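You operate a simulated robot arm through the tools that you are given. There is no shell and no other tool. Be economical: measure what you need, move in short steps, check, and stop when the job is done.

You run a simulated two-armed robot. Do the job below in one go: nothing can be reset, and whatever is moved stays where it is left.

TASK
Pick up the ball spinner with one hand, pass it to the other hand and put it on the epoxy bench top. Set down upright: ball spinner.

Only the result counts: the job must be done as asked and must still hold three seconds after the hand-in. Knocking over, shifting, dropping, spilling or breaking anything else fails it.

THE ROBOT
Two 7-joint arms with two-finger parallel grippers on one trunk, on a base that drives. Base frame: it is fixed to the floor where the robot stands at the start and does not move with it; the origin is under the middle of the robot, x ahead of it, y to its left, z up. Lengths are in m, angles in rad, forces in N, time in s.
The left shoulder is at the start at [0.06, 0.143, 0.952], the right one opposite. With the tool pointing down near the work surface each hand reaches from about 0.32 to 0.74 m from the robot's upright axis, wherever it stands, measured 20 degrees to its own side. Places, roughly: epoxy bench top [1.3, -2.3, 0.9]. Payload 1.57 kg a hand.
The tool frame of a hand sits at the grasp point between the pads (the TCP): z along the fingers, y along the line on which they close. The tips reach 0.03 m beyond it. The gripper opens to 0.11 m. The fingers are 0.024 m wide and 0.012 m thick; the gripper's body (0.048 by 0.112 m) begins 0.078 m behind the TCP.
Orientation is that of the tool frame in the base frame, as a unit quaternion [w, x, y, z]. With the fingers straight down and closing along the base's y, the tool's x points along the base's -x, its y along +y and its z along -z.

THE INTERFACE
- The arms move only by the tool jog_arm. It takes "left_commands", "right_commands" or both (then of equal length, played together; a hand with none holds still); each is one flat list of numbers, 7 for each row, row after row: the gripper command, from -1 (fully open) to 1 (shut), values between in proportion, then the shift along the tool's x, y, z in units of 40 mm (1.0 is 40 mm), then the turn, a rotation vector about the tool's x, y, z in units of 4 degrees (1.0 is 4 degrees). In form: [gripper, tx, ty, tz, wx, wy, wz, gripper, tx, ty, tz, wx, wy, wz, ...]. A call has 1 to 8 rows; each row shifts and turns the commanded pose from where the row before left it, along the tool's axes as they then stand. A call with a number of a shift or a turn outside -1 to 1 is refused whole. Rows are played at 5 a second. More than 0.05 m and 0.15 rad between two rows, or a gripper value outside its range, and nothing of the call is played. A pose out of reach is approached as far as the arm can. The call stops where the force on the tool passes 40 N (or 10 N more than at its start, if that is more) or the arm is blocked; 0.2 s more then pass. Each finger travels about 0.045 m/s and halts on what it meets, pressing with about 25 N; the grip force reading is that of the motor and also rises with nothing between the fingers. The clock runs only during rows and for 0.2 s after the last one: add rows that do not move to give the fingers time. The reply holds the time, the measured pose of the TCP, the force on the tool along the base axes, the opening and the grip force, in the units named above and with some noise, with the torque about the TCP (base axes, N m) and any sound that the robot's microphone picked up.
- Cameras (640 x 400 px; columns grow to the right, rows downward): "scene" is now at [0.0448, 0.0108, 1.5574]; the picture's right is [0.13, -0.99, 0.00], its down [-0.78, -0.10, -0.62] and it looks along [0.61, 0.08, -0.79] (base axes); focal length 266 px, centre (320, 200). "left" rides on the left gripper at [0.07, -0.016, -0.141] in its tool frame; the picture's right is [0.23, 0.97, 0.00], its down [-0.86, 0.20, -0.48] and it looks along [-0.47, 0.11, 0.88] (tool axes); focal length 222 px, centre (320, 200). "right" rides on the right gripper at [0.07, 0.016, -0.141] in its tool frame; the picture's right is [-0.23, 0.97, 0.00], its down [-0.86, -0.20, -0.48] and it looks along [-0.47, -0.11, 0.88] (tool axes); focal length 222 px, centre (320, 200). There is no depth. A picture from a camera that has moved, and an enlarged one, comes with that camera's place and axes in the base frame and with its lens.
- snapshot(camera): a new picture of that camera. The clock stands still meanwhile.
- move_column(by): slides the trunk up (or, below 0, down) by that many m; the arms and the scene camera ride with it, the base frame stays. It gives what a move gives, with no picture.
- steer(legs): drives the robot by 1 to 6 legs, each [ahead, left, turn to the left] in m, m and rad, along the robot's own axes; the way and the turn of a leg run together, so that a leg with both is an arc; at most 1.5 m and 3.142 rad a leg. The arms and the cameras ride along, it lands a little off, and it stops where it bumps. It gives what a move gives.
- turn_head(pan, tilt): turns the head with the scene camera to pan (to the left, within 1.501 rad either way) and tilt (down, from -0.506 to 1.204), counted from straight ahead of the robot. It gives what a move gives.
- inspect(camera, box): a new picture of the part [left, top, right, bottom] of that camera's present view, enlarged. The clock stands still meanwhile.
- job_done(): hands the job in; it is judged then, once.

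Work in short steps. Places have to be worked out from the pictures, the camera data and where the tool is seen: move nearer, look again, correct. Check each grasp and each placing, and mend what went wrong. You have 120 turns and 100 pictures in all, those below and enlarged ones among them. Open the grippers and draw the arms clear of the work before you hand the job in, unless the task says otherwise; then end with one line.

The tools are called after "Request:" as a command line: name --argument value ..., lists and objects as JSON in quotes. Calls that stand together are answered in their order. jog_arm: Moves the arms, as the interface text tells. Its arguments: {"type":"object","properties":{"left_commands":{"type":"array","items":{"type":"number"}},"right_commands":{"type":"array","items":{"type":"number"}}},"required":[]} The other tools are called the same way: move_column (by) slides the trunk up or down; steer (legs) drives the base; turn_head (pan, tilt) turns the head that bears the scene camera; snapshot (camera) takes a picture; inspect (camera, box) takes an enlarged picture of a part of a camera's view; job_done () hands the job in.

At the start:

```text
time_s: 0.0
left_position: [0.5072, 0.3077, 1.1214]
left_tool_rot: [0.001, 0.001, 1.0, 0.0]
left_ft_force: [0.1, 0.2, 0.4]
left_torque: [-0.02, -0.02, -0.02]
left_width: 0.1102
left_gripper_force: 0.0
right_position: [0.4421, -0.1312, 1.1251]
right_tool_rot: [0.0, 0.001, 1.0, 0.0]
right_ft_force: [0.9, 0.8, -0.6]
right_torque: [-0.01, -0.01, 0.02]
right_width: 0.1102
right_gripper_force: 0.1
trunk travel left (down, up): [-0.55, 0.04]
robot x, y, heading: [-0.0003, -0.0029, 0.008]
head pan, tilt: [0.133, 0.902]
```

scene: 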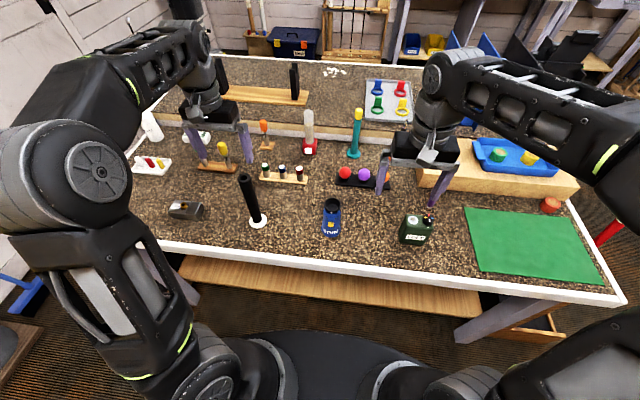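
right: 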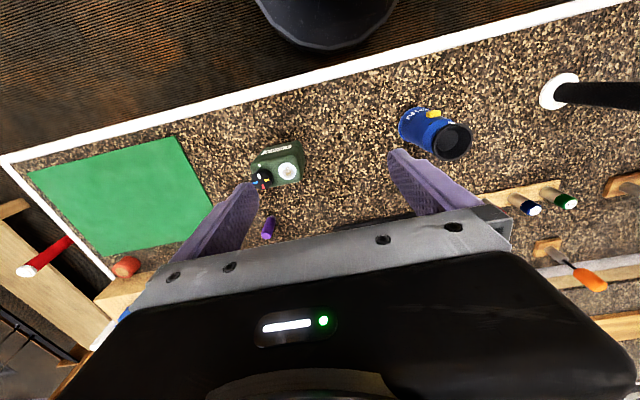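
left: 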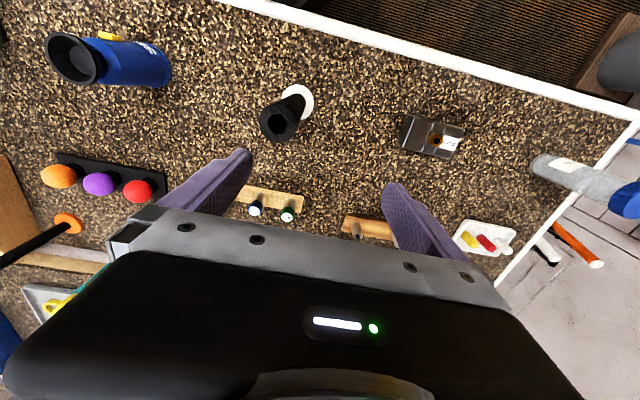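

I first need to work out which object is the ball spinner; the three-ball item near the centre is a candidate. I'll look closer.

Request:
inspect --camera "scene" --box '[130, 100, 290, 240]'

Request:
inspect --camera "scene" --box '[290, 90, 460, 250]'

```text
2.86 times, centred on (210, 170) of scene
camera zoom: at [0.0448, 0.0108, 1.5574], right [0.13, -0.99, 0.0], down [-0.78, -0.1, -0.62], along [0.61, 0.08, -0.79], focal length 759 px, centre (634, 286)
```

zoom: 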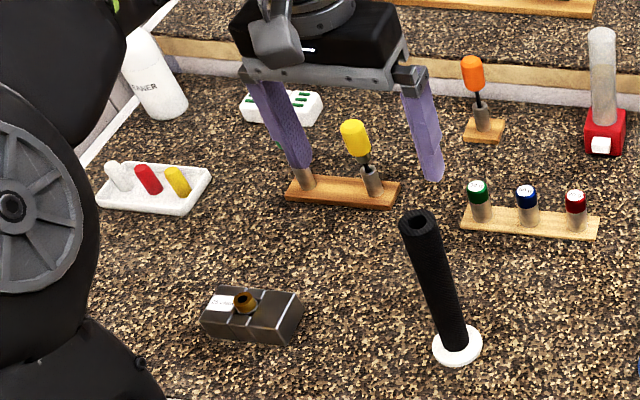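

```text
2.50 times, centred on (375, 170) of scene
camera zoom: at [0.0448, 0.0108, 1.5574], right [0.13, -0.99, 0.0], down [-0.78, -0.1, -0.62], along [0.61, 0.08, -0.79], focal length 664 px, centre (182, 275)
```

zoom: 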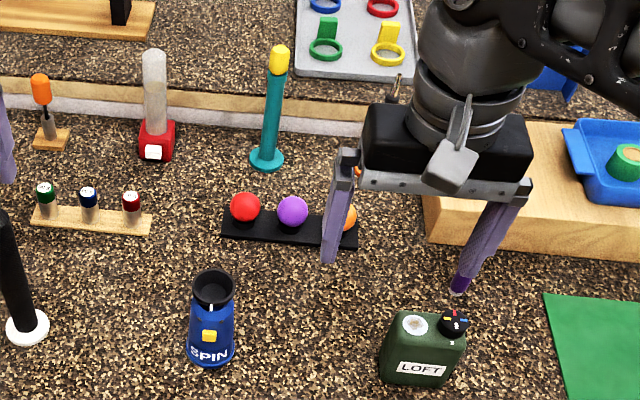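

The blue "SPIN" canister (with the golf "LOFT" item nearby) is the ball spinner. I judge it to be at about (0.48, 0.033), roughly 0.115 m tall. Plan: the left hand takes it by the top, and the right hand takes it low from the side. First I clear the right hand away and bring the left over it, lifting past the tall black tube.

Request:
jog_arm --left_commands '[-1, 0, 0, -1, 0, 0, 0, -1, 0, -1, 0, 0, 0, 0, -1, 0, -1, 0, 0, 0, 0, -1, 0, -1, 0, 0, 0, 0, -1, 0, -1, 0, 0, 0, 0, -1, 0, -1, 0, 0, 0, 0, -1, 0.6, -1, 0, 0, 0, 0, -1, 0, -0.8, 0, 0, 0, 0]' --right_commands '[-1, 0, -1, 0, 0, 0, 0, -1, 0, -1, 0, 0, 0, 0, -1, 0, -1, 0, 0, 0, 0, -1, 0, -1, 0, 0, 0, 0, -1, 0, -1, 0, 0, 0, 0, -1, 0, -1, 0, 0, 0, 0, -1, 0, 0, 0, 0, 0, 0, -1, 0, 0, 0, 0, 0, 0]'

```text
time_s: 1.8
left_position: [0.4827, 0.0354, 1.1224]
left_tool_rot: [-0.001, -0.001, 1.0, 0.001]
left_ft_force: [0.3, -0.2, -0.8]
left_torque: [0.03, 0.0, -0.02]
left_width: 0.1101
left_gripper_force: 0.2
left hand out of reach, approached as far as the arm can: row 1
right_position: [0.4417, -0.3689, 1.128]
right_tool_rot: [0.0, 0.0, 1.0, 0.0]
right_ft_force: [0.3, -0.3, -0.2]
right_torque: [0.0, 0.01, -0.03]
right_width: 0.11
right_gripper_force: 0.0
trunk travel left (down, up): [-0.55, 0.04]
robot x, y, heading: [-0.0037, -0.0, -0.004]
head pan, tilt: [0.133, 0.902]
```

The left hand is over the spinner. Now I yaw it about 45° clockwise so its fingers close along the forward-left diagonal, then look.

Request:
jog_arm --left_commands '[-1, 0, 0, 0, 0, 0, 1, -1, 0, 0, 0, 0, 0, 1, -1, 0, 0, 0, 0, 0, 1, -1, 0, 0, 0, 0, 0, 1, -1, 0, 0, 0, 0, 0, 1, -1, 0, 0, 0, 0, 0, 1, -1, 0, 0, 0, 0, 0, 1, -1, 0, 0, 0, 0, 0, 1]'

Request:
jog_arm --left_commands '[-1, 0, 0, 0, 0, 0, 1, -1, 0, 0, 0, 0, 0, 1, -1, 0, 0, 0, 0, 0, 1, -1, 0, 0, 0, 0, 0, 0.25]'

Request:
snapshot --camera "left"

Request:
snapshot --camera "scene"

```text
time_s: 3.6
left_position: [0.4825, 0.0373, 1.121]
left_tool_rot: [0.001, 0.276, 0.961, 0.002]
left_ft_force: [0.5, 0.4, 0.3]
left_torque: [0.01, -0.01, 0.01]
left_width: 0.1102
left_gripper_force: 0.1
right_position: [0.442, -0.3678, 1.1279]
right_tool_rot: [0.0, 0.0, 1.0, 0.0]
right_ft_force: [0.6, 0.4, 0.0]
right_torque: [0.03, 0.0, 0.0]
right_width: 0.11
right_gripper_force: 0.0
trunk travel left (down, up): [-0.55, 0.04]
robot x, y, heading: [0.0036, 0.0024, -0.001]
head pan, tilt: [0.133, 0.902]
```

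```text
time_s: 4.6
left_position: [0.484, 0.0367, 1.1213]
left_tool_rot: [0.001, 0.382, 0.924, 0.0]
left_ft_force: [0.0, 0.9, 0.2]
left_torque: [-0.02, -0.01, -0.03]
left_width: 0.1099
left_gripper_force: 0.1
right_position: [0.4419, -0.3683, 1.1276]
right_tool_rot: [0.0, 0.001, 1.0, 0.0]
right_ft_force: [0.0, 0.6, 0.4]
right_torque: [0.03, 0.03, 0.01]
right_width: 0.11
right_gripper_force: 0.1
trunk travel left (down, up): [-0.55, 0.04]
robot x, y, heading: [0.0023, 0.0004, 0.0]
head pan, tilt: [0.133, 0.902]
```

```text
94 pictures are left
camera left: at [0.4221, 0.0751, 1.2633], right [0.53, 0.85, 0.0], down [0.75, -0.46, 0.48], along [0.41, -0.25, -0.88], focal length 222 px, centre (320, 200)
```

left: 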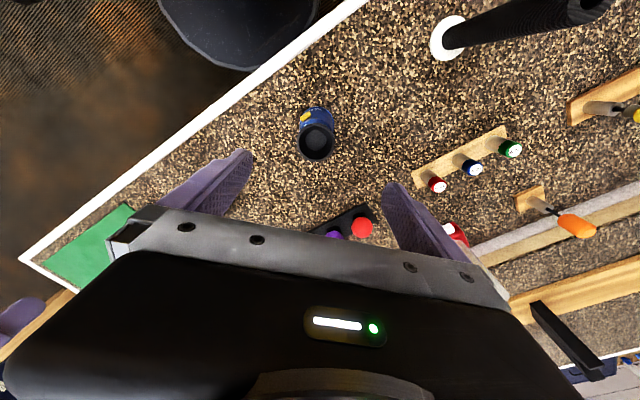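

```text
93 pictures are left
camera scene: at [0.0449, 0.0109, 1.5574], right [0.13, -0.99, 0.0], down [-0.78, -0.1, -0.62], along [0.61, 0.08, -0.79], focal length 266 px, centre (320, 200)
```

scene: 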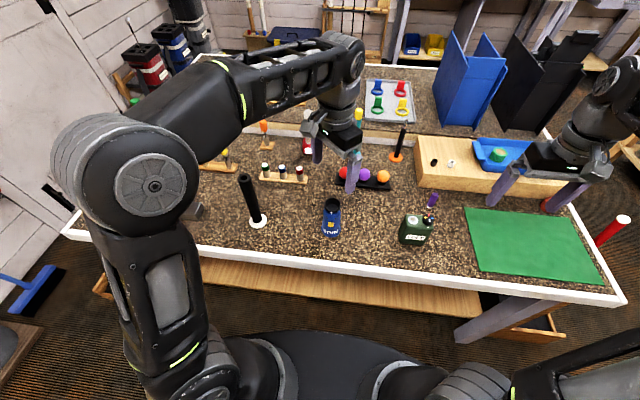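

Triangulating both views puts the spinner axis at about (0.480, 0.035), with its top at z ≈ 0.983. I go down most of the way and check.

Request:
jog_arm --left_commands '[-1, 0, -0.1, 1, 0, 0, 0, -1, 0, 0, 1, 0, 0, 0, -1, 0, 0, 0.8, 0, 0, 0]'

Request:
snapshot --camera "left"

Request:
inspect --camera "scene" --box '[260, 110, 420, 260]'

```text
time_s: 5.4
left_position: [0.4826, 0.0336, 1.0087]
left_tool_rot: [0.001, 0.382, 0.924, 0.001]
left_ft_force: [0.7, -0.1, -0.5]
left_torque: [-0.01, -0.02, 0.0]
left_width: 0.1096
left_gripper_force: 0.1
right_position: [0.4426, -0.3681, 1.129]
right_tool_rot: [0.0, 0.0, 1.0, 0.0]
right_ft_force: [0.0, -0.2, -0.6]
right_torque: [0.02, -0.01, 0.0]
right_width: 0.1098
right_gripper_force: 0.1
trunk travel left (down, up): [-0.55, 0.04]
robot x, y, heading: [-0.0007, -0.0017, -0.007]
head pan, tilt: [0.133, 0.902]
```

```text
92 pictures are left
camera left: at [0.4196, 0.0716, 1.1511], right [0.53, 0.85, 0.0], down [0.75, -0.46, 0.48], along [0.41, -0.25, -0.88], focal length 222 px, centre (320, 200)
```

left: 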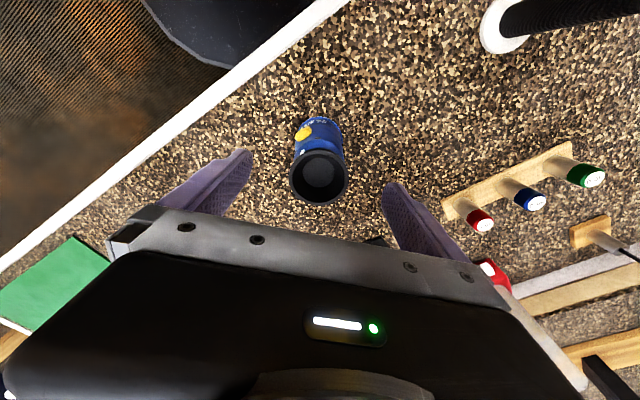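

```text
2.67 times, centred on (340, 185) of scene
camera zoom: at [0.0452, 0.0109, 1.5574], right [0.13, -0.99, 0.0], down [-0.78, -0.1, -0.62], along [0.61, 0.08, -0.79], focal length 708 px, centre (267, 240)
```

zoom: 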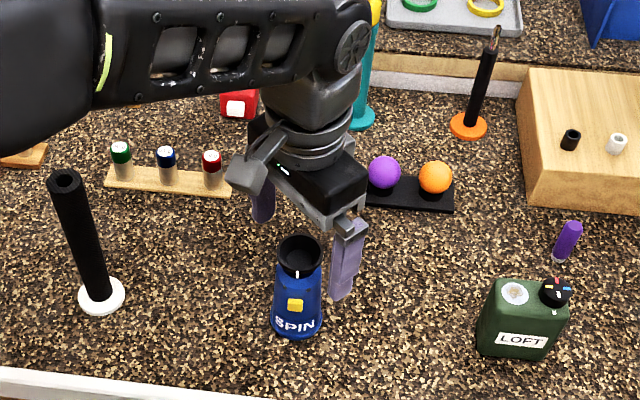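

The alignment checks out at (0.480, 0.035). I descend 6 cm and close.

Request:
jog_arm --left_commands '[-1, 0.05, 0, 0.75, 0, 0, 0, -1, 0, 0, 0.75, 0, 0, 0, 1, 0, 0, 0, 0, 0, 0, 1, 0, 0, 0, 0, 0, 0, 1, 0, 0, 0, 0, 0, 0, 1, 0, 0, 0, 0, 0, 0, 1, 0, 0, 0, 0, 0, 0, 1, 0, 0, 0, 0, 0, 0]'

Request:
snapshot --camera "left"

Request:
inspect --camera "scene" --box '[260, 110, 420, 260]'

```text
time_s: 7.2
left_position: [0.4785, 0.0345, 0.9482]
left_tool_rot: [0.0, 0.383, 0.924, 0.0]
left_ft_force: [-0.4, 0.1, 0.1]
left_torque: [0.0, 0.03, 0.02]
left_width: 0.0502
left_gripper_force: 25.6
right_position: [0.4399, -0.3691, 1.1278]
right_tool_rot: [0.0, 0.001, 1.0, 0.0]
right_ft_force: [0.0, -0.5, -0.4]
right_torque: [-0.01, 0.0, 0.0]
right_width: 0.1098
right_gripper_force: 0.0
trunk travel left (down, up): [-0.55, 0.04]
robot x, y, heading: [-0.0031, 0.0039, 0.001]
head pan, tilt: [0.133, 0.902]
```

```text
90 pictures are left
camera left: at [0.4172, 0.0727, 1.0905], right [0.53, 0.85, 0.0], down [0.75, -0.46, 0.48], along [0.41, -0.25, -0.88], focal length 222 px, centre (320, 200)
```

left: 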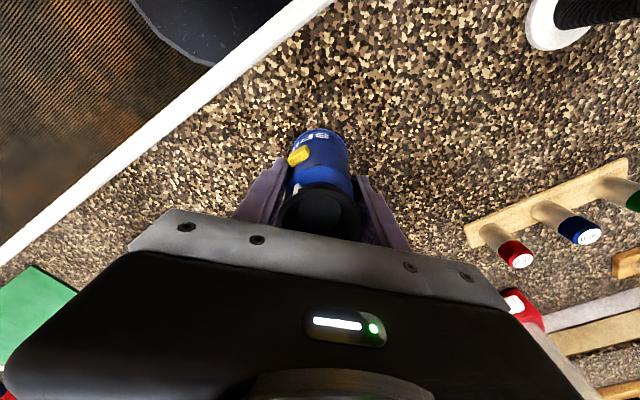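

```text
2.67 times, centred on (340, 185) of scene
camera zoom: at [0.0449, 0.0107, 1.5573], right [0.13, -0.99, 0.0], down [-0.78, -0.1, -0.62], along [0.61, 0.08, -0.79], focal length 708 px, centre (267, 240)
```

zoom: 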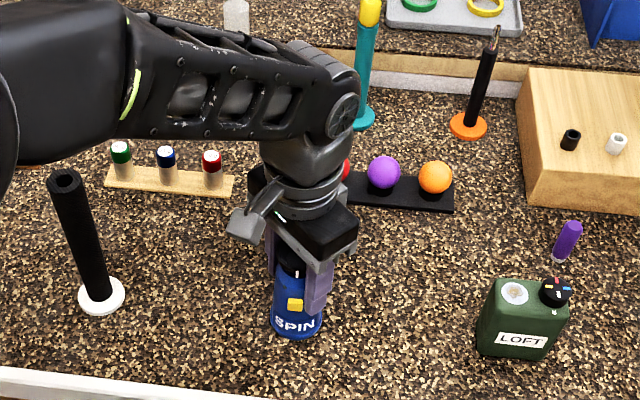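

Gripped at 50 mm width, with the finger just beside the yellow button. I lift 15 cm while the right hand starts yawing to its approach direction.

Request:
jog_arm --left_commands '[1, 0, 0, -0.5, 0, 0, 0, 1, 0, 0, -0.5, 0, 0, 0, 1, 0, 0, -0.5, 0, 0, 0, 1, 0, 0, -0.5, 0, 0, 0, 1, 0, 0, -0.5, 0, 0, 0, 1, 0, 0, -0.5, 0, 0, 0, 1, 0, 0, -0.5, 0, 0, 0, 1, 0, 0, 0, 0, 0, 0]' --right_commands '[-1, 0, 0, 0, 0, 0, -1, -1, 0, 0, 0, 0, 0, -1, -1, 0, 0, 0, 0, 0, -1, -1, 0, 0, 0, 0, 0, -1, -1, 0, 0, 0, 0, 0, -1, -1, 0, 0, 0, 0, 0, -1, -1, 0, 0, 0, 0, 0, -1, -1, 0, 0, 0, 0, 0, -1]'

Request:
jog_arm --right_commands '[-1, 0, 0, 0, 0, 0, -1, -1, 0, 0, 0, 0, 0, -1, -1, 0, 0, 0, 0, 0, -1, -1, 0, 0, 0, 0, 0, -0.25, -1, 0, 0, 0, 0, -1, 0, -1, 0, 0, 0, 0, -1, 0, -1, 0, 0, 0, 0, -1, 0, -1, 0, 0, 0, 0, -1, 0]'

Request:
jog_arm --right_commands '[-1, 0, 0, 0, 0, -1, 0, -1, 0, 0, 0, 0, -1, 0, -1, 0, 0, 0, 0, -1, 0, -1, 0, 0, 0, 0, -1, 0, -1, 0, 0, 0, 0, -1, 0, -1, 0, 0, 0, 0, -1, 0, -1, 0, 0, 0, 0, -1, 0, -1, 0, 0, 0, 0, -1, 0]'

Request:
snapshot --camera "scene"

Request:
snapshot --camera "right"

```text
time_s: 9.0
left_position: [0.4809, 0.0361, 1.0901]
left_tool_rot: [0.0, 0.383, 0.924, 0.0]
left_ft_force: [-0.6, 0.3, -2.8]
left_torque: [0.0, 0.01, 0.02]
left_width: 0.0499
left_gripper_force: 24.9
right_position: [0.4428, -0.3705, 1.127]
right_tool_rot: [0.0, -0.277, 0.961, 0.0]
right_ft_force: [0.2, 0.5, -0.7]
right_torque: [-0.02, 0.0, -0.03]
right_width: 0.1098
right_gripper_force: 0.1
trunk travel left (down, up): [-0.55, 0.04]
robot x, y, heading: [-0.0028, 0.0001, 0.003]
head pan, tilt: [0.133, 0.902]
```

```text
time_s: 10.8
left_position: [0.48, 0.0354, 1.0914]
left_tool_rot: [0.0, 0.383, 0.924, 0.002]
left_ft_force: [0.6, 0.1, -2.7]
left_torque: [0.02, 0.01, -0.03]
left_width: 0.0497
left_gripper_force: 25.2
right_position: [0.443, -0.3692, 1.1254]
right_tool_rot: [0.129, -0.38, 0.914, 0.054]
right_ft_force: [0.3, -0.8, -0.2]
right_torque: [0.0, -0.01, -0.03]
right_width: 0.1098
right_gripper_force: 0.0
trunk travel left (down, up): [-0.55, 0.04]
robot x, y, heading: [-0.0026, -0.0015, -0.005]
head pan, tilt: [0.133, 0.902]
```

```text
time_s: 12.6
left_position: [0.4802, 0.0353, 1.0904]
left_tool_rot: [0.0, 0.382, 0.924, 0.001]
left_ft_force: [0.1, 0.0, -3.9]
left_torque: [0.02, 0.01, 0.03]
left_width: 0.0501
left_gripper_force: 24.6
right_position: [0.4434, -0.3699, 1.1263]
right_tool_rot: [0.377, -0.349, 0.844, 0.156]
right_ft_force: [-0.1, 0.3, -0.1]
right_torque: [-0.04, 0.02, 0.03]
right_width: 0.1102
right_gripper_force: 0.0
trunk travel left (down, up): [-0.55, 0.04]
robot x, y, heading: [-0.0007, 0.0018, -0.002]
head pan, tilt: [0.133, 0.902]
```

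```text
88 pictures are left
camera scene: at [0.045, 0.0106, 1.5574], right [0.13, -0.99, 0.0], down [-0.78, -0.1, -0.62], along [0.61, 0.08, -0.79], focal length 266 px, centre (320, 200)
```

scene: 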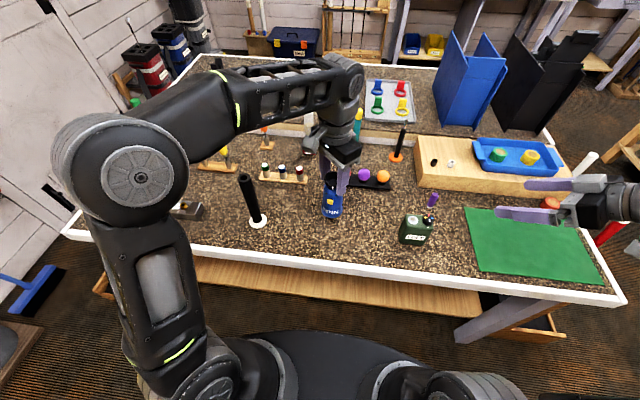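

```text
87 pictures are left
camera right: at [0.3242, -0.4663, 1.1679], right [-0.58, 0.8, 0.17], down [0.29, 0.01, 0.96], along [0.76, 0.6, -0.24], focal length 222 px, centre (320, 200)
```

right: 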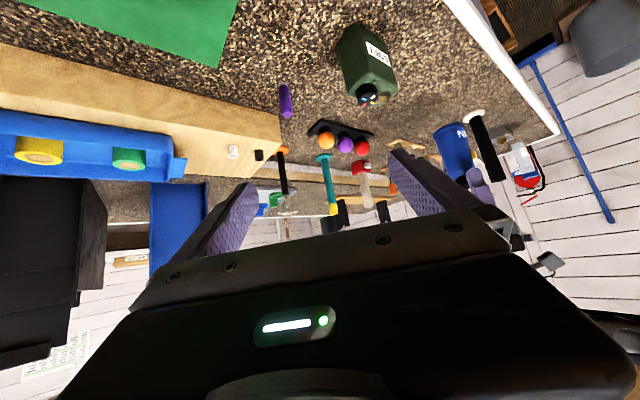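

The spinner is held (about 0.3 kg), bottom now at z ≈ 1.00. I finish the right hand's pitch (38° below horizontal) and bring it to a standoff 14 cm back from the target grasp at (0.480, 0.035, 1.047).

Request:
jog_arm --right_commands '[-1, -0.406, 0.8125, 0.484, 0, -1, 0, -1, -0.406, 0.8125, 0.484, 0, 0, 0, -1, -0.406, 0.8125, 0.484, 0, 0, 0, -1, -0.406, 0.8125, 0.484, 0, 0, 0, -1, -0.406, 0.8125, 0.484, 0, 0, 0, -1, -0.406, 0.8125, 0.484, 0, 0, 0, -1, -0.406, 0.8125, 0.484, 0, 0, 0, -1, -0.406, 0.8125, 0.484, 0, 0, 0]'

Request:
snapshot --camera "right"

Request:
snapshot --camera "scene"

```text
time_s: 14.4
left_position: [0.4809, 0.0359, 1.0892]
left_tool_rot: [0.0, 0.382, 0.924, 0.001]
left_ft_force: [-0.6, 0.1, -2.6]
left_torque: [0.0, 0.02, 0.0]
left_width: 0.05
left_gripper_force: 24.6
right_position: [0.4014, -0.0399, 1.1326]
right_tool_rot: [0.405, -0.344, 0.83, 0.168]
right_ft_force: [-0.9, 0.0, 0.2]
right_torque: [-0.02, 0.01, 0.0]
right_width: 0.11
right_gripper_force: 0.1
trunk travel left (down, up): [-0.55, 0.04]
robot x, y, heading: [0.0025, -0.0012, 0.001]
head pan, tilt: [0.133, 0.902]
```

```text
86 pictures are left
camera right: at [0.2816, -0.1379, 1.164], right [-0.59, 0.79, 0.18], down [0.25, -0.04, 0.97], along [0.77, 0.62, -0.17], focal length 222 px, centre (320, 200)
```

right: 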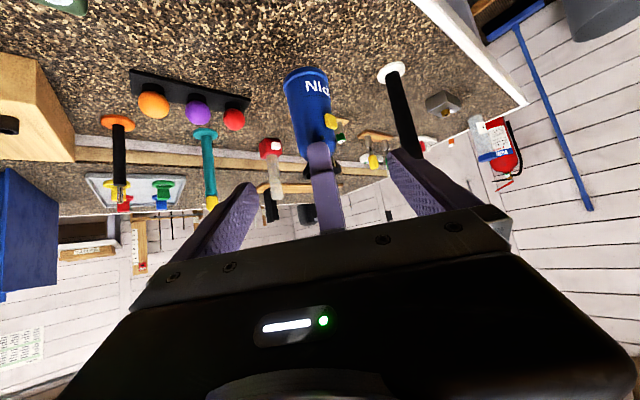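

```text
85 pictures are left
camera scene: at [0.0452, 0.0116, 1.5573], right [0.13, -0.99, 0.0], down [-0.78, -0.1, -0.62], along [0.61, 0.08, -0.79], focal length 266 px, centre (320, 200)
```

scene: 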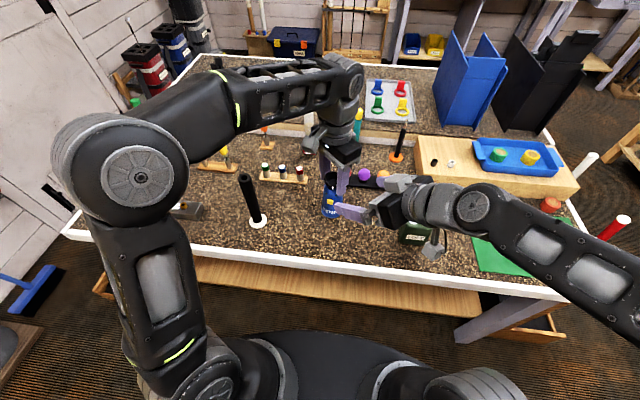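

The approach line looks clear. I check whether the yellow button sticks out where the right hand's finger will land.

Request:
inspect --camera "right" --box '[260, 50, 380, 170]'

```text
3.33 times, centred on (320, 110) of right
camera zoom: at [0.2816, -0.1379, 1.164], right [-0.59, 0.79, 0.18], down [0.25, -0.04, 0.97], along [0.77, 0.62, -0.17], focal length 740 px, centre (320, 500)
```

zoom: 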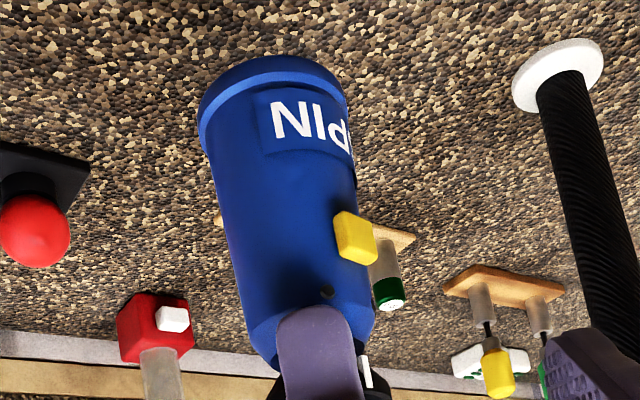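

The button sticks out about 5 mm on the left-finger side. I yaw the right hand 20° less so both fingers miss it, still clear of the left hand's fingers.

Request:
jog_arm --right_commands '[-1, 0, 0, -0.25, 0.788, 0, 0.616, -1, 0, 0, -0.25, 0.788, 0, 0.616, -1, 0, 0, 0, 0.788, 0, 0.616, -1, 0, 0, 0, 0.788, 0, 0.616, -1, 0, 0, 0, 0.788, 0, 0.616]'

```text
time_s: 15.6
left_position: [0.48, 0.0365, 1.0905]
left_tool_rot: [0.0, 0.382, 0.924, 0.0]
left_ft_force: [-0.5, 0.7, -3.1]
left_torque: [0.01, -0.01, -0.02]
left_width: 0.05
left_gripper_force: 24.6
right_position: [0.3898, -0.0519, 1.1429]
right_tool_rot: [0.429, -0.193, 0.877, 0.094]
right_ft_force: [-0.4, -0.2, 0.7]
right_torque: [0.0, 0.02, 0.02]
right_width: 0.11
right_gripper_force: 0.0
trunk travel left (down, up): [-0.55, 0.04]
robot x, y, heading: [0.0027, 0.0013, 0.002]
head pan, tilt: [0.133, 0.902]
```

Now I align laterally (4.2 cm along tool y, 0.9 cm along tool x) and advance about half way, then look.

Request:
jog_arm --right_commands '[-1, 0.21, 0.5, 0, 0, 0, 0, -1, 0, 0.55, 0, 0, 0, 0, -1, 0, 0, 0.8, 0, 0, 0, -1, 0, 0, 0.8, 0, 0, 0]'

Request:
snapshot --camera "right"

Request:
inspect --camera "scene" --box '[260, 110, 420, 260]'

```text
time_s: 16.6
left_position: [0.4798, 0.0359, 1.0902]
left_tool_rot: [0.0, 0.383, 0.924, 0.0]
left_ft_force: [-0.7, 0.2, -2.5]
left_torque: [-0.03, -0.02, -0.05]
left_width: 0.0498
left_gripper_force: 24.8
right_position: [0.4179, 0.0058, 1.1046]
right_tool_rot: [0.428, -0.194, 0.878, 0.095]
right_ft_force: [0.4, 0.5, -0.5]
right_torque: [-0.01, 0.03, -0.01]
right_width: 0.1098
right_gripper_force: 0.0
right hand out of reach, approached as far as the arm can: row 1
trunk travel left (down, up): [-0.55, 0.04]
robot x, y, heading: [-0.002, 0.0018, 0.001]
head pan, tilt: [0.133, 0.902]
```

```text
83 pictures are left
camera right: at [0.2722, -0.0449, 1.1345], right [-0.28, 0.94, 0.18], down [0.22, -0.12, 0.97], along [0.93, 0.31, -0.17], focal length 222 px, centre (320, 200)
```

right: 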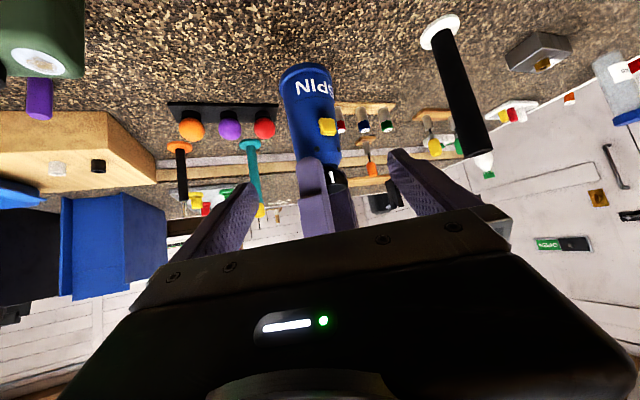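

```text
2.67 times, centred on (340, 185) of scene
camera zoom: at [0.0455, 0.0113, 1.5573], right [0.13, -0.99, 0.0], down [-0.78, -0.1, -0.62], along [0.61, 0.08, -0.79], focal length 708 px, centre (267, 240)
```

zoom: 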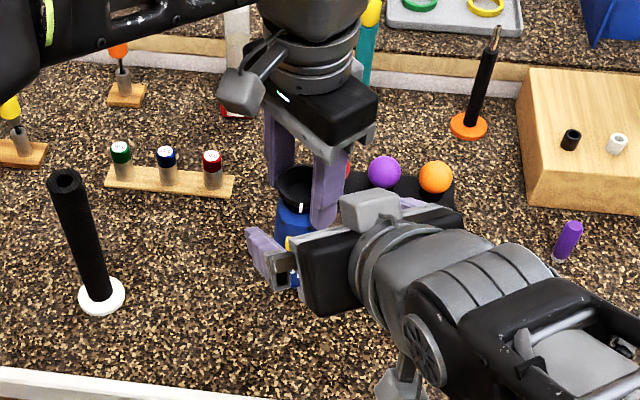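

Aligned; 9 cm to go with a 9 mm correction along tool x. I advance in small rows.

Request:
jog_arm --right_commands '[-1, 0.22, 0.03, 0.4, 0, 0, 0, -1, 0, 0, 0.4, 0, 0, 0, -1, 0, 0, 0.4, 0, 0, 0, -1, 0, 0, 0.4, 0, 0, 0, -1, 0, 0, 0.3, 0, 0, 0]'

Request:
snapshot --camera "right"

Request:
snapshot --camera "left"

Request:
inspect --camera "scene" --box '[260, 110, 420, 260]'

```text
time_s: 17.8
left_position: [0.4799, 0.0352, 1.0897]
left_tool_rot: [0.0, 0.382, 0.924, 0.0]
left_ft_force: [-0.3, 1.1, -2.4]
left_torque: [0.0, 0.04, 0.04]
left_width: 0.0499
left_gripper_force: 25.1
right_position: [0.4685, 0.0322, 1.0482]
right_tool_rot: [0.428, -0.195, 0.877, 0.095]
right_ft_force: [-0.7, 0.7, 0.6]
right_torque: [-0.03, 0.01, 0.03]
right_width: 0.1101
right_gripper_force: 0.0
trunk travel left (down, up): [-0.55, 0.04]
robot x, y, heading: [0.0001, -0.0033, 0.001]
head pan, tilt: [0.133, 0.902]
```

```text
81 pictures are left
camera right: at [0.3214, -0.0197, 1.0798], right [-0.29, 0.94, 0.18], down [0.22, -0.12, 0.97], along [0.93, 0.32, -0.17], focal length 222 px, centre (320, 200)
```

right: 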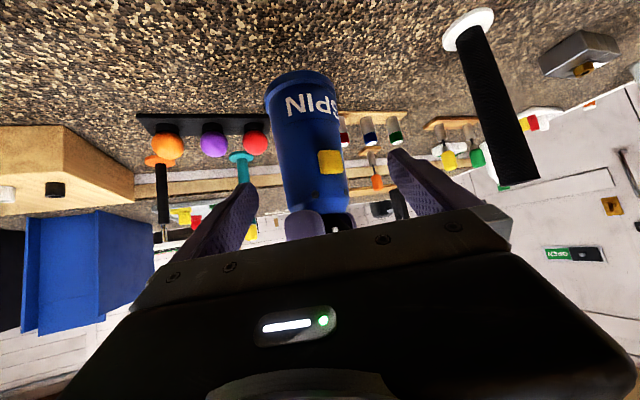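

```text
80 pictures are left
camera left: at [0.4185, 0.0734, 1.2321], right [0.53, 0.85, 0.0], down [0.75, -0.46, 0.48], along [0.41, -0.25, -0.88], focal length 222 px, centre (320, 200)
```

left: 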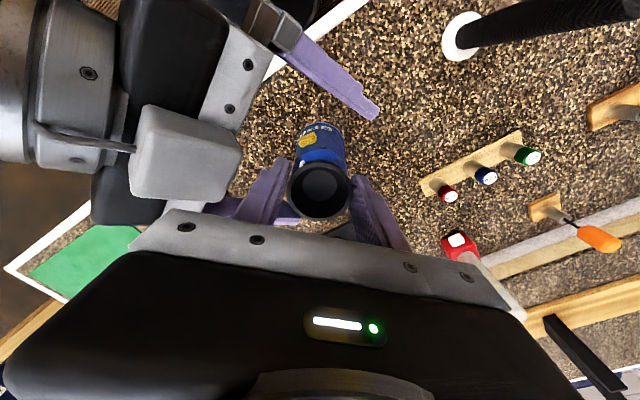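

```text
2.67 times, centred on (340, 185) of scene
camera zoom: at [0.0454, 0.011, 1.5573], right [0.13, -0.99, 0.0], down [-0.78, -0.1, -0.62], along [0.61, 0.08, -0.79], focal length 708 px, centre (267, 240)
```

zoom: 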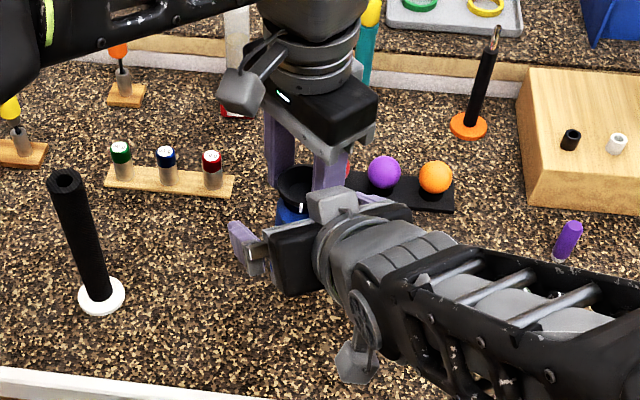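

The right fingers straddle the lower body, clear of the button, with no contact force. I close the right hand.

Request:
jog_arm --left_commands '[1, 0, 0, 0, 0, 0, 0, 1, 0, 0, 0, 0, 0, 0, 1, 0, 0, 0, 0, 0, 0, 1, 0, 0, 0, 0, 0, 0, 1, 0, 0, 0, 0, 0, 0, 1, 0, 0, 0, 0, 0, 0, 1, 0, 0, 0, 0, 0, 0]' --right_commands '[1, 0, 0, 0, 0, 0, 0, 1, 0, 0, 0, 0, 0, 0, 1, 0, 0, 0, 0, 0, 0, 1, 0, 0, 0, 0, 0, 0, 1, 0, 0, 0, 0, 0, 0, 1, 0, 0, 0, 0, 0, 0, 1, 0, 0, 0, 0, 0, 0]'

Request:
snapshot --camera "right"

Request:
snapshot --camera "left"

```text
time_s: 19.4
left_position: [0.4794, 0.0374, 1.0908]
left_tool_rot: [0.0, 0.383, 0.924, 0.001]
left_ft_force: [-5.6, 16.8, -1.3]
left_torque: [0.7, 0.26, 0.03]
left_width: 0.0501
left_gripper_force: 25.1
right_position: [0.4666, 0.0304, 1.0482]
right_tool_rot: [0.428, -0.193, 0.878, 0.094]
right_ft_force: [4.8, -17.7, 0.5]
right_torque: [-0.03, 0.01, -0.26]
right_width: 0.0493
right_gripper_force: 25.1
trunk travel left (down, up): [-0.55, 0.04]
robot x, y, heading: [-0.0014, -0.0024, 0.002]
head pan, tilt: [0.133, 0.902]
```

```text
78 pictures are left
camera right: at [0.3211, -0.0207, 1.0797], right [-0.28, 0.94, 0.18], down [0.22, -0.12, 0.97], along [0.93, 0.31, -0.18], focal length 222 px, centre (320, 200)
```

right: 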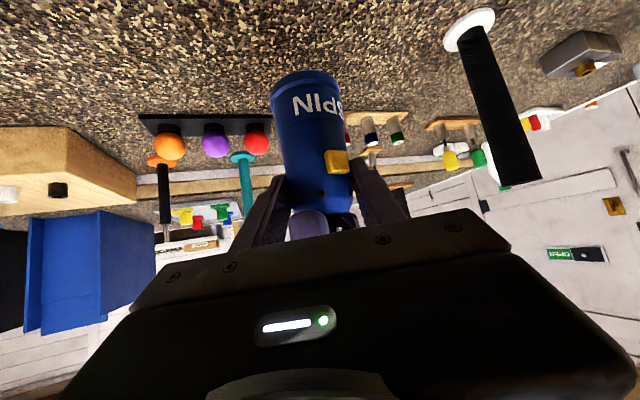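

```text
77 pictures are left
camera left: at [0.4183, 0.0741, 1.2321], right [0.53, 0.85, 0.0], down [0.75, -0.46, 0.48], along [0.41, -0.25, -0.88], focal length 222 px, centre (320, 200)
```

left: 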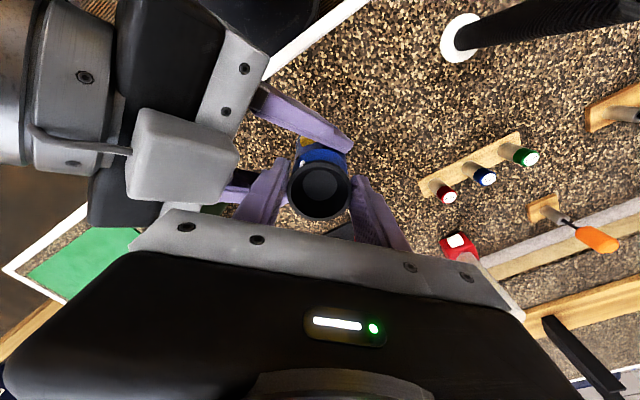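

The left view suggests the spinner slid down a couple of centimetres in the left grip during the lift (button sits lower than expected), so the right hand holds it about 7 cm up, still fine. There is about 17 N of sideways strain between the hands. I relieve it and lower both hands together by 6 cm so the transfer happens just above the table.

Request:
jog_arm --left_commands '[1, 0, 0, 0, 0, 0, 0, 1, 0, 0, 0.25, 0, 0, 0, 1, 0, 0, 0.25, 0, 0, 0, 1, 0, 0, 0.25, 0, 0, 0, 1, 0, 0, 0.25, 0, 0, 0, 1, 0, 0, 0.25, 0, 0, 0, 1, 0, 0, 0.25, 0, 0, 0, 1, 0, 0, 0, 0, 0, 0]' --right_commands '[1, 0, -0.1, 0, 0, 0, 0, 1, 0.197, 0, 0.153, 0, 0, 0, 1, 0.197, 0, 0.153, 0, 0, 0, 1, 0.197, 0, 0.153, 0, 0, 0, 1, 0.197, 0, 0.153, 0, 0, 0, 1, 0.197, 0, 0.153, 0, 0, 0, 1, 0.197, 0, 0.153, 0, 0, 0, 1, 0, 0, 0, 0, 0, 0]'

Request:
snapshot --camera "left"

Request:
snapshot --camera "right"

```text
time_s: 21.2
left_position: [0.4796, 0.0348, 1.031]
left_tool_rot: [0.002, 0.383, 0.924, 0.0]
left_ft_force: [14.3, -3.3, 6.3]
left_torque: [-0.17, -0.7, 0.01]
left_width: 0.05
left_gripper_force: 25.1
right_position: [0.4673, 0.0286, 0.9887]
right_tool_rot: [0.429, -0.196, 0.877, 0.095]
right_ft_force: [-14.7, 3.4, -6.5]
right_torque: [-0.03, 0.18, 0.13]
right_width: 0.0492
right_gripper_force: 25.0
trunk travel left (down, up): [-0.55, 0.04]
robot x, y, heading: [-0.001, -0.0, 0.005]
head pan, tilt: [0.133, 0.902]
```

```text
76 pictures are left
camera left: at [0.4174, 0.0732, 1.1717], right [0.53, 0.85, 0.0], down [0.74, -0.46, 0.48], along [0.41, -0.25, -0.88], focal length 222 px, centre (320, 200)
```

left: 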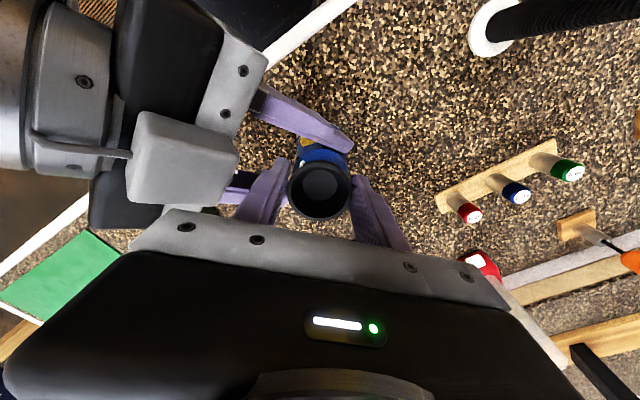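

```text
75 pictures are left
camera right: at [0.3215, -0.0233, 1.0198], right [-0.29, 0.94, 0.18], down [0.22, -0.12, 0.97], along [0.93, 0.32, -0.17], focal length 222 px, centre (320, 200)
```

right: 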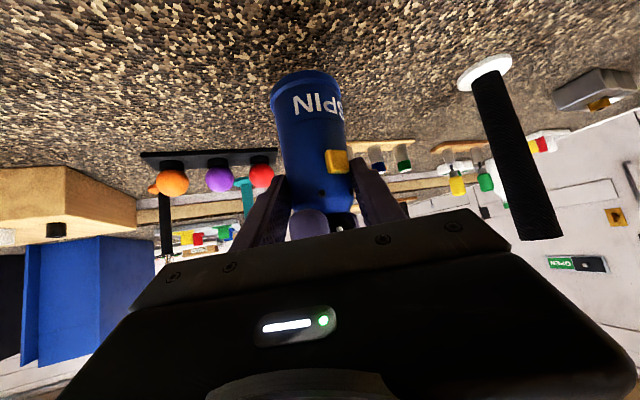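

The object is stable between both hands. I ease the right hand back slightly and open the left hand to about 66 mm.

Request:
jog_arm --left_commands '[1, 0, 0, 0, 0, 0, 0, 1, 0, 0, 0, 0, 0, 0, 0, 0, 0, 0, 0, 0, 0, -0.2, 0, 0, 0, 0, 0, 0, -0.2, 0, 0, 0, 0, 0, 0]' --right_commands '[1, 0, 0, -0.08, 0, 0, 0, 1, 0, 0, 0, 0, 0, 0, 1, 0, 0, 0, 0, 0, 0, 1, 0, 0, 0, 0, 0, 0, 1, 0, 0, 0, 0, 0, 0]'

Request:
snapshot --camera "left"

Request:
snapshot --camera "right"

```text
time_s: 22.4
left_position: [0.4775, 0.0367, 1.0304]
left_tool_rot: [0.001, 0.383, 0.924, 0.0]
left_ft_force: [-0.2, 0.1, 0.9]
left_torque: [0.01, 0.0, 0.02]
left_width: 0.0658
left_gripper_force: 0.2
right_position: [0.4662, 0.026, 0.9911]
right_tool_rot: [0.428, -0.194, 0.877, 0.094]
right_ft_force: [-0.4, -0.3, -0.3]
right_torque: [0.01, 0.07, -0.02]
right_width: 0.0488
right_gripper_force: 25.3
trunk travel left (down, up): [-0.55, 0.04]
robot x, y, heading: [0.0038, 0.0015, -0.002]
head pan, tilt: [0.133, 0.902]
```

```text
74 pictures are left
camera left: at [0.417, 0.0736, 1.1714], right [0.53, 0.85, 0.0], down [0.75, -0.46, 0.48], along [0.41, -0.25, -0.88], focal length 222 px, centre (320, 200)
```

left: 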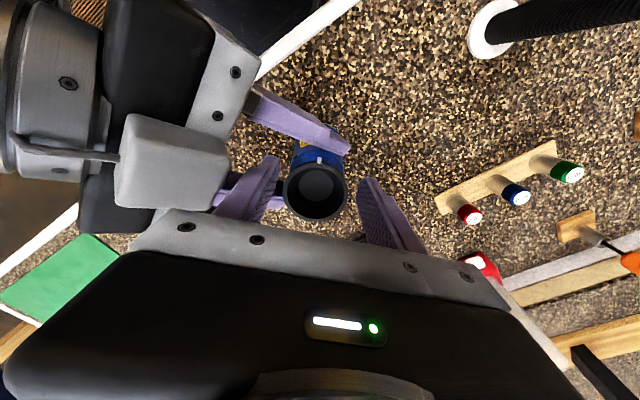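

```text
73 pictures are left
camera right: at [0.3197, -0.025, 1.0221], right [-0.28, 0.94, 0.18], down [0.22, -0.12, 0.97], along [0.93, 0.32, -0.17], focal length 222 px, centre (320, 200)
```

right: 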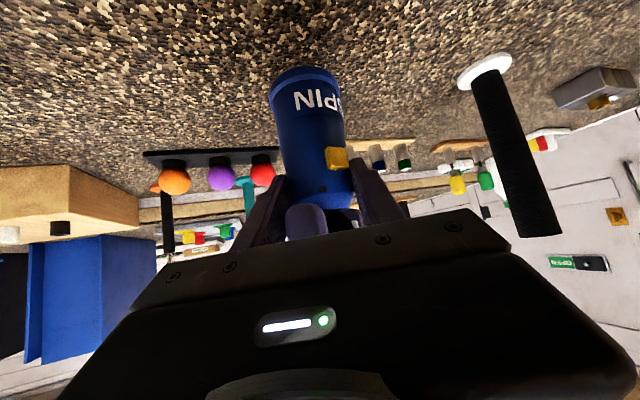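

The left is released with no residual force; the right keeps 25 N. I lift the left straight up, then away to the left, and raise the right slightly to read the weight.

Request:
jog_arm --left_commands '[-0.2, 0, 0, -0.5, 0, 0, 0, -0.2, 0, 0, -0.5, 0, 0, 0, -0.2, 0, 0, -1, 0, 0, 0, -0.2, 0.5, 0.5, -0.2, 0, 0, 0, -0.2, 0.7, 0.7, 0, 0, 0, 0, -0.2, 0.7, 0.7, 0, 0, 0, 0, -0.2, 0.7, 0.7, 0, 0, 0, 0]' --right_commands '[1, 0, 0, 0, 0, 0, 0, 1, 0, 0, 0, 0, 0, 0, 1, 0, 0, 0, 0, 0, 0, 1, 0, 0, 0, 0, 0, 0, 1, 0, 0, 0, 0, 0, 0, 1, -0.2, 0, -0.15, 0, 0, 0, 1, -0.2, 0, -0.15, 0, 0, 0]'

Request:
snapshot --camera "scene"

Request:
snapshot --camera "right"

```text
time_s: 24.0
left_position: [0.4786, 0.1842, 1.1182]
left_tool_rot: [0.001, 0.383, 0.924, 0.0]
left_ft_force: [-0.5, 0.0, -0.4]
left_torque: [-0.04, 0.02, 0.01]
left_width: 0.066
left_gripper_force: 0.0
right_position: [0.4651, 0.0279, 1.011]
right_tool_rot: [0.428, -0.196, 0.877, 0.094]
right_ft_force: [0.3, 0.9, 0.1]
right_torque: [-0.03, 0.03, -0.01]
right_width: 0.0487
right_gripper_force: 25.4
trunk travel left (down, up): [-0.55, 0.04]
robot x, y, heading: [0.0024, -0.0022, -0.004]
head pan, tilt: [0.133, 0.902]
```

```text
72 pictures are left
camera scene: at [0.0448, 0.0117, 1.5573], right [0.13, -0.99, 0.0], down [-0.78, -0.1, -0.62], along [0.61, 0.08, -0.79], focal length 266 px, centre (320, 200)
```

scene: 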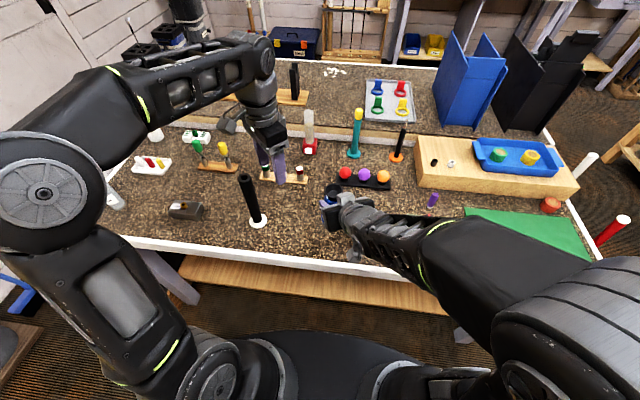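

```text
71 pictures are left
camera right: at [0.3195, -0.0241, 1.042], right [-0.29, 0.94, 0.18], down [0.22, -0.12, 0.97], along [0.93, 0.32, -0.17], focal length 222 px, centre (320, 200)
```

right: 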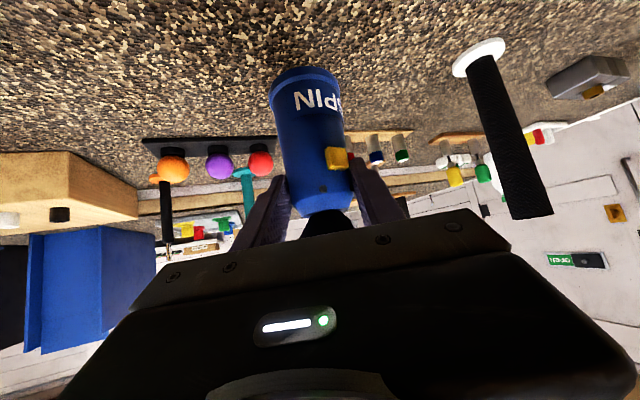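

The spinner is held by the right hand alone and rises with it. I raise it further and turn the head toward the epoxy bench (about 60° right) to plan the drive.

Request:
jog_arm --right_commands '[1, -0.4, 0, -0.3, 0, 0, 0, 1, -0.4, 0, -0.3, 0, 0, 0, 1, -0.4, 0, -0.3, 0, 0, 0, 1, -0.4, 0, -0.3, 0, 0, 0]'

Request:
turn_head --pan -1.0 --tilt 0.35

Request:
snapshot --camera "scene"

```text
time_s: 25.0
left_position: [0.479, 0.1821, 1.1179]
left_tool_rot: [0.001, 0.383, 0.924, 0.001]
left_ft_force: [0.5, -0.4, -0.2]
left_torque: [0.01, 0.01, -0.01]
left_width: 0.0659
left_gripper_force: 0.0
right_position: [0.4688, 0.0253, 1.0908]
right_tool_rot: [0.428, -0.195, 0.877, 0.095]
right_ft_force: [-0.4, 0.3, -2.1]
right_torque: [-0.01, 0.06, 0.03]
right_width: 0.0483
right_gripper_force: 24.6
trunk travel left (down, up): [-0.55, 0.04]
robot x, y, heading: [-0.0002, -0.0018, 0.003]
head pan, tilt: [0.133, 0.902]
```

```text
time_s: 26.4
left_position: [0.4794, 0.1832, 1.1183]
left_tool_rot: [0.0, 0.383, 0.924, 0.001]
left_ft_force: [0.3, 0.4, -0.2]
left_torque: [0.0, 0.03, -0.01]
left_width: 0.066
left_gripper_force: 0.0
right_position: [0.4689, 0.0268, 1.0894]
right_tool_rot: [0.428, -0.195, 0.877, 0.095]
right_ft_force: [-0.5, 0.4, -3.8]
right_torque: [0.01, 0.04, 0.02]
right_width: 0.0486
right_gripper_force: 25.0
trunk travel left (down, up): [-0.55, 0.04]
robot x, y, heading: [0.0001, 0.0007, 0.002]
head pan, tilt: [-1.0, 0.351]
```

```text
70 pictures are left
camera scene: at [0.0207, -0.0773, 1.6051], right [-0.84, -0.54, 0.0], down [-0.19, 0.29, -0.94], along [0.51, -0.79, -0.34], focal length 266 px, centre (320, 200)
```

scene: 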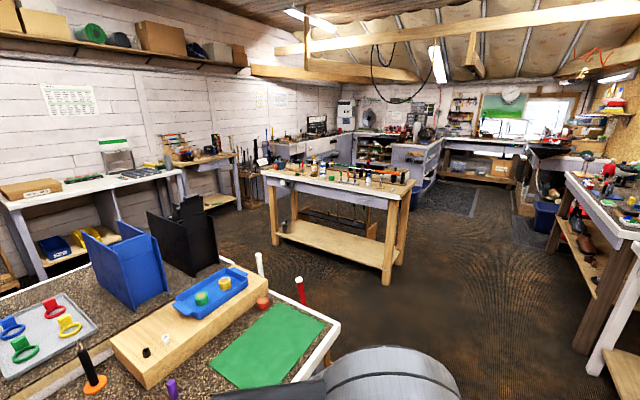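

The island bench with the white top at (332, 177) matches the epoxy bench's position. I zoom in to see free space on it.

Request:
inspect --camera "scene" --box '[245, 130, 425, 290]'

```text
2.50 times, centred on (335, 210) of scene
camera zoom: at [0.0207, -0.0773, 1.6051], right [-0.84, -0.54, 0.0], down [-0.19, 0.29, -0.94], along [0.51, -0.79, -0.34], focal length 664 px, centre (282, 175)
```

zoom: 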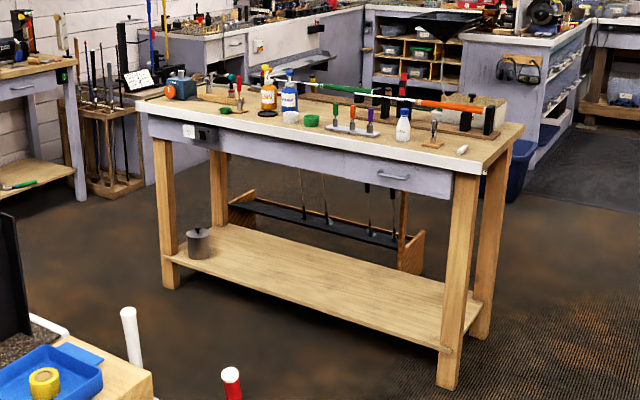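

The bench top spans roughly x 0.57–2.06, y −2.1 to −2.7, with its near edge facing us. Before driving I look to the right side of the robot.

Request:
turn_head --pan -1.5 --tilt 0.55

Request:
snapshot --camera "scene"

Request:
snapshot --camera "right"

```text
time_s: 27.3
left_position: [0.4784, 0.1842, 1.1192]
left_tool_rot: [0.0, 0.383, 0.924, 0.0]
left_ft_force: [0.3, 0.2, 0.9]
left_torque: [0.0, -0.03, -0.01]
left_width: 0.0662
left_gripper_force: 0.1
right_position: [0.4693, 0.0258, 1.0889]
right_tool_rot: [0.428, -0.195, 0.877, 0.095]
right_ft_force: [-0.9, 0.2, -2.4]
right_torque: [-0.02, 0.03, 0.01]
right_width: 0.0485
right_gripper_force: 25.2
trunk travel left (down, up): [-0.55, 0.04]
robot x, y, heading: [0.0003, -0.0001, 0.0]
head pan, tilt: [-1.499, 0.55]
```

```text
68 pictures are left
camera scene: at [-0.0232, -0.0886, 1.5869], right [-1.0, -0.07, 0.0], down [-0.04, 0.52, -0.85], along [0.06, -0.85, -0.52], focal length 266 px, centre (320, 200)
```

scene: 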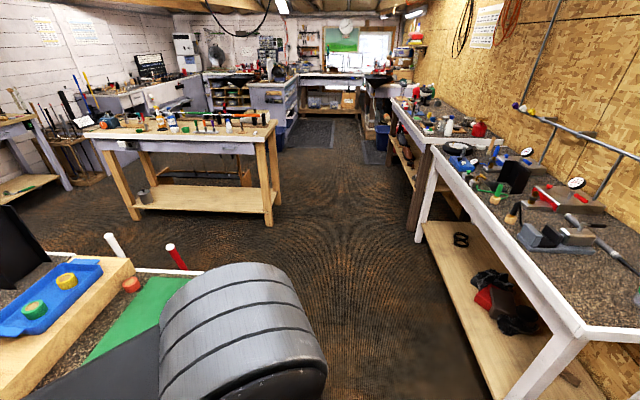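

```text
67 pictures are left
camera right: at [0.3231, -0.0249, 1.1218], right [-0.28, 0.94, 0.18], down [0.22, -0.12, 0.97], along [0.93, 0.32, -0.17], focal length 222 px, centre (320, 200)
```

right: 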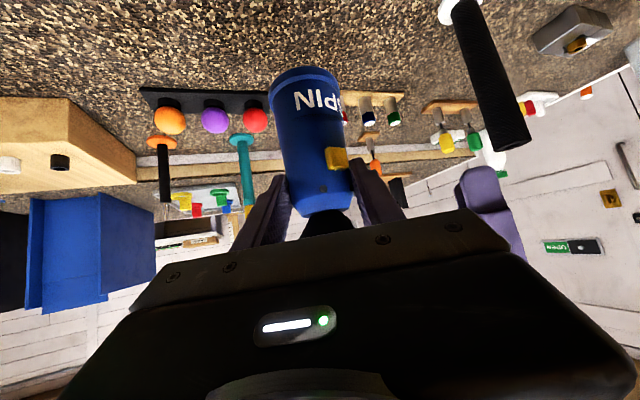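

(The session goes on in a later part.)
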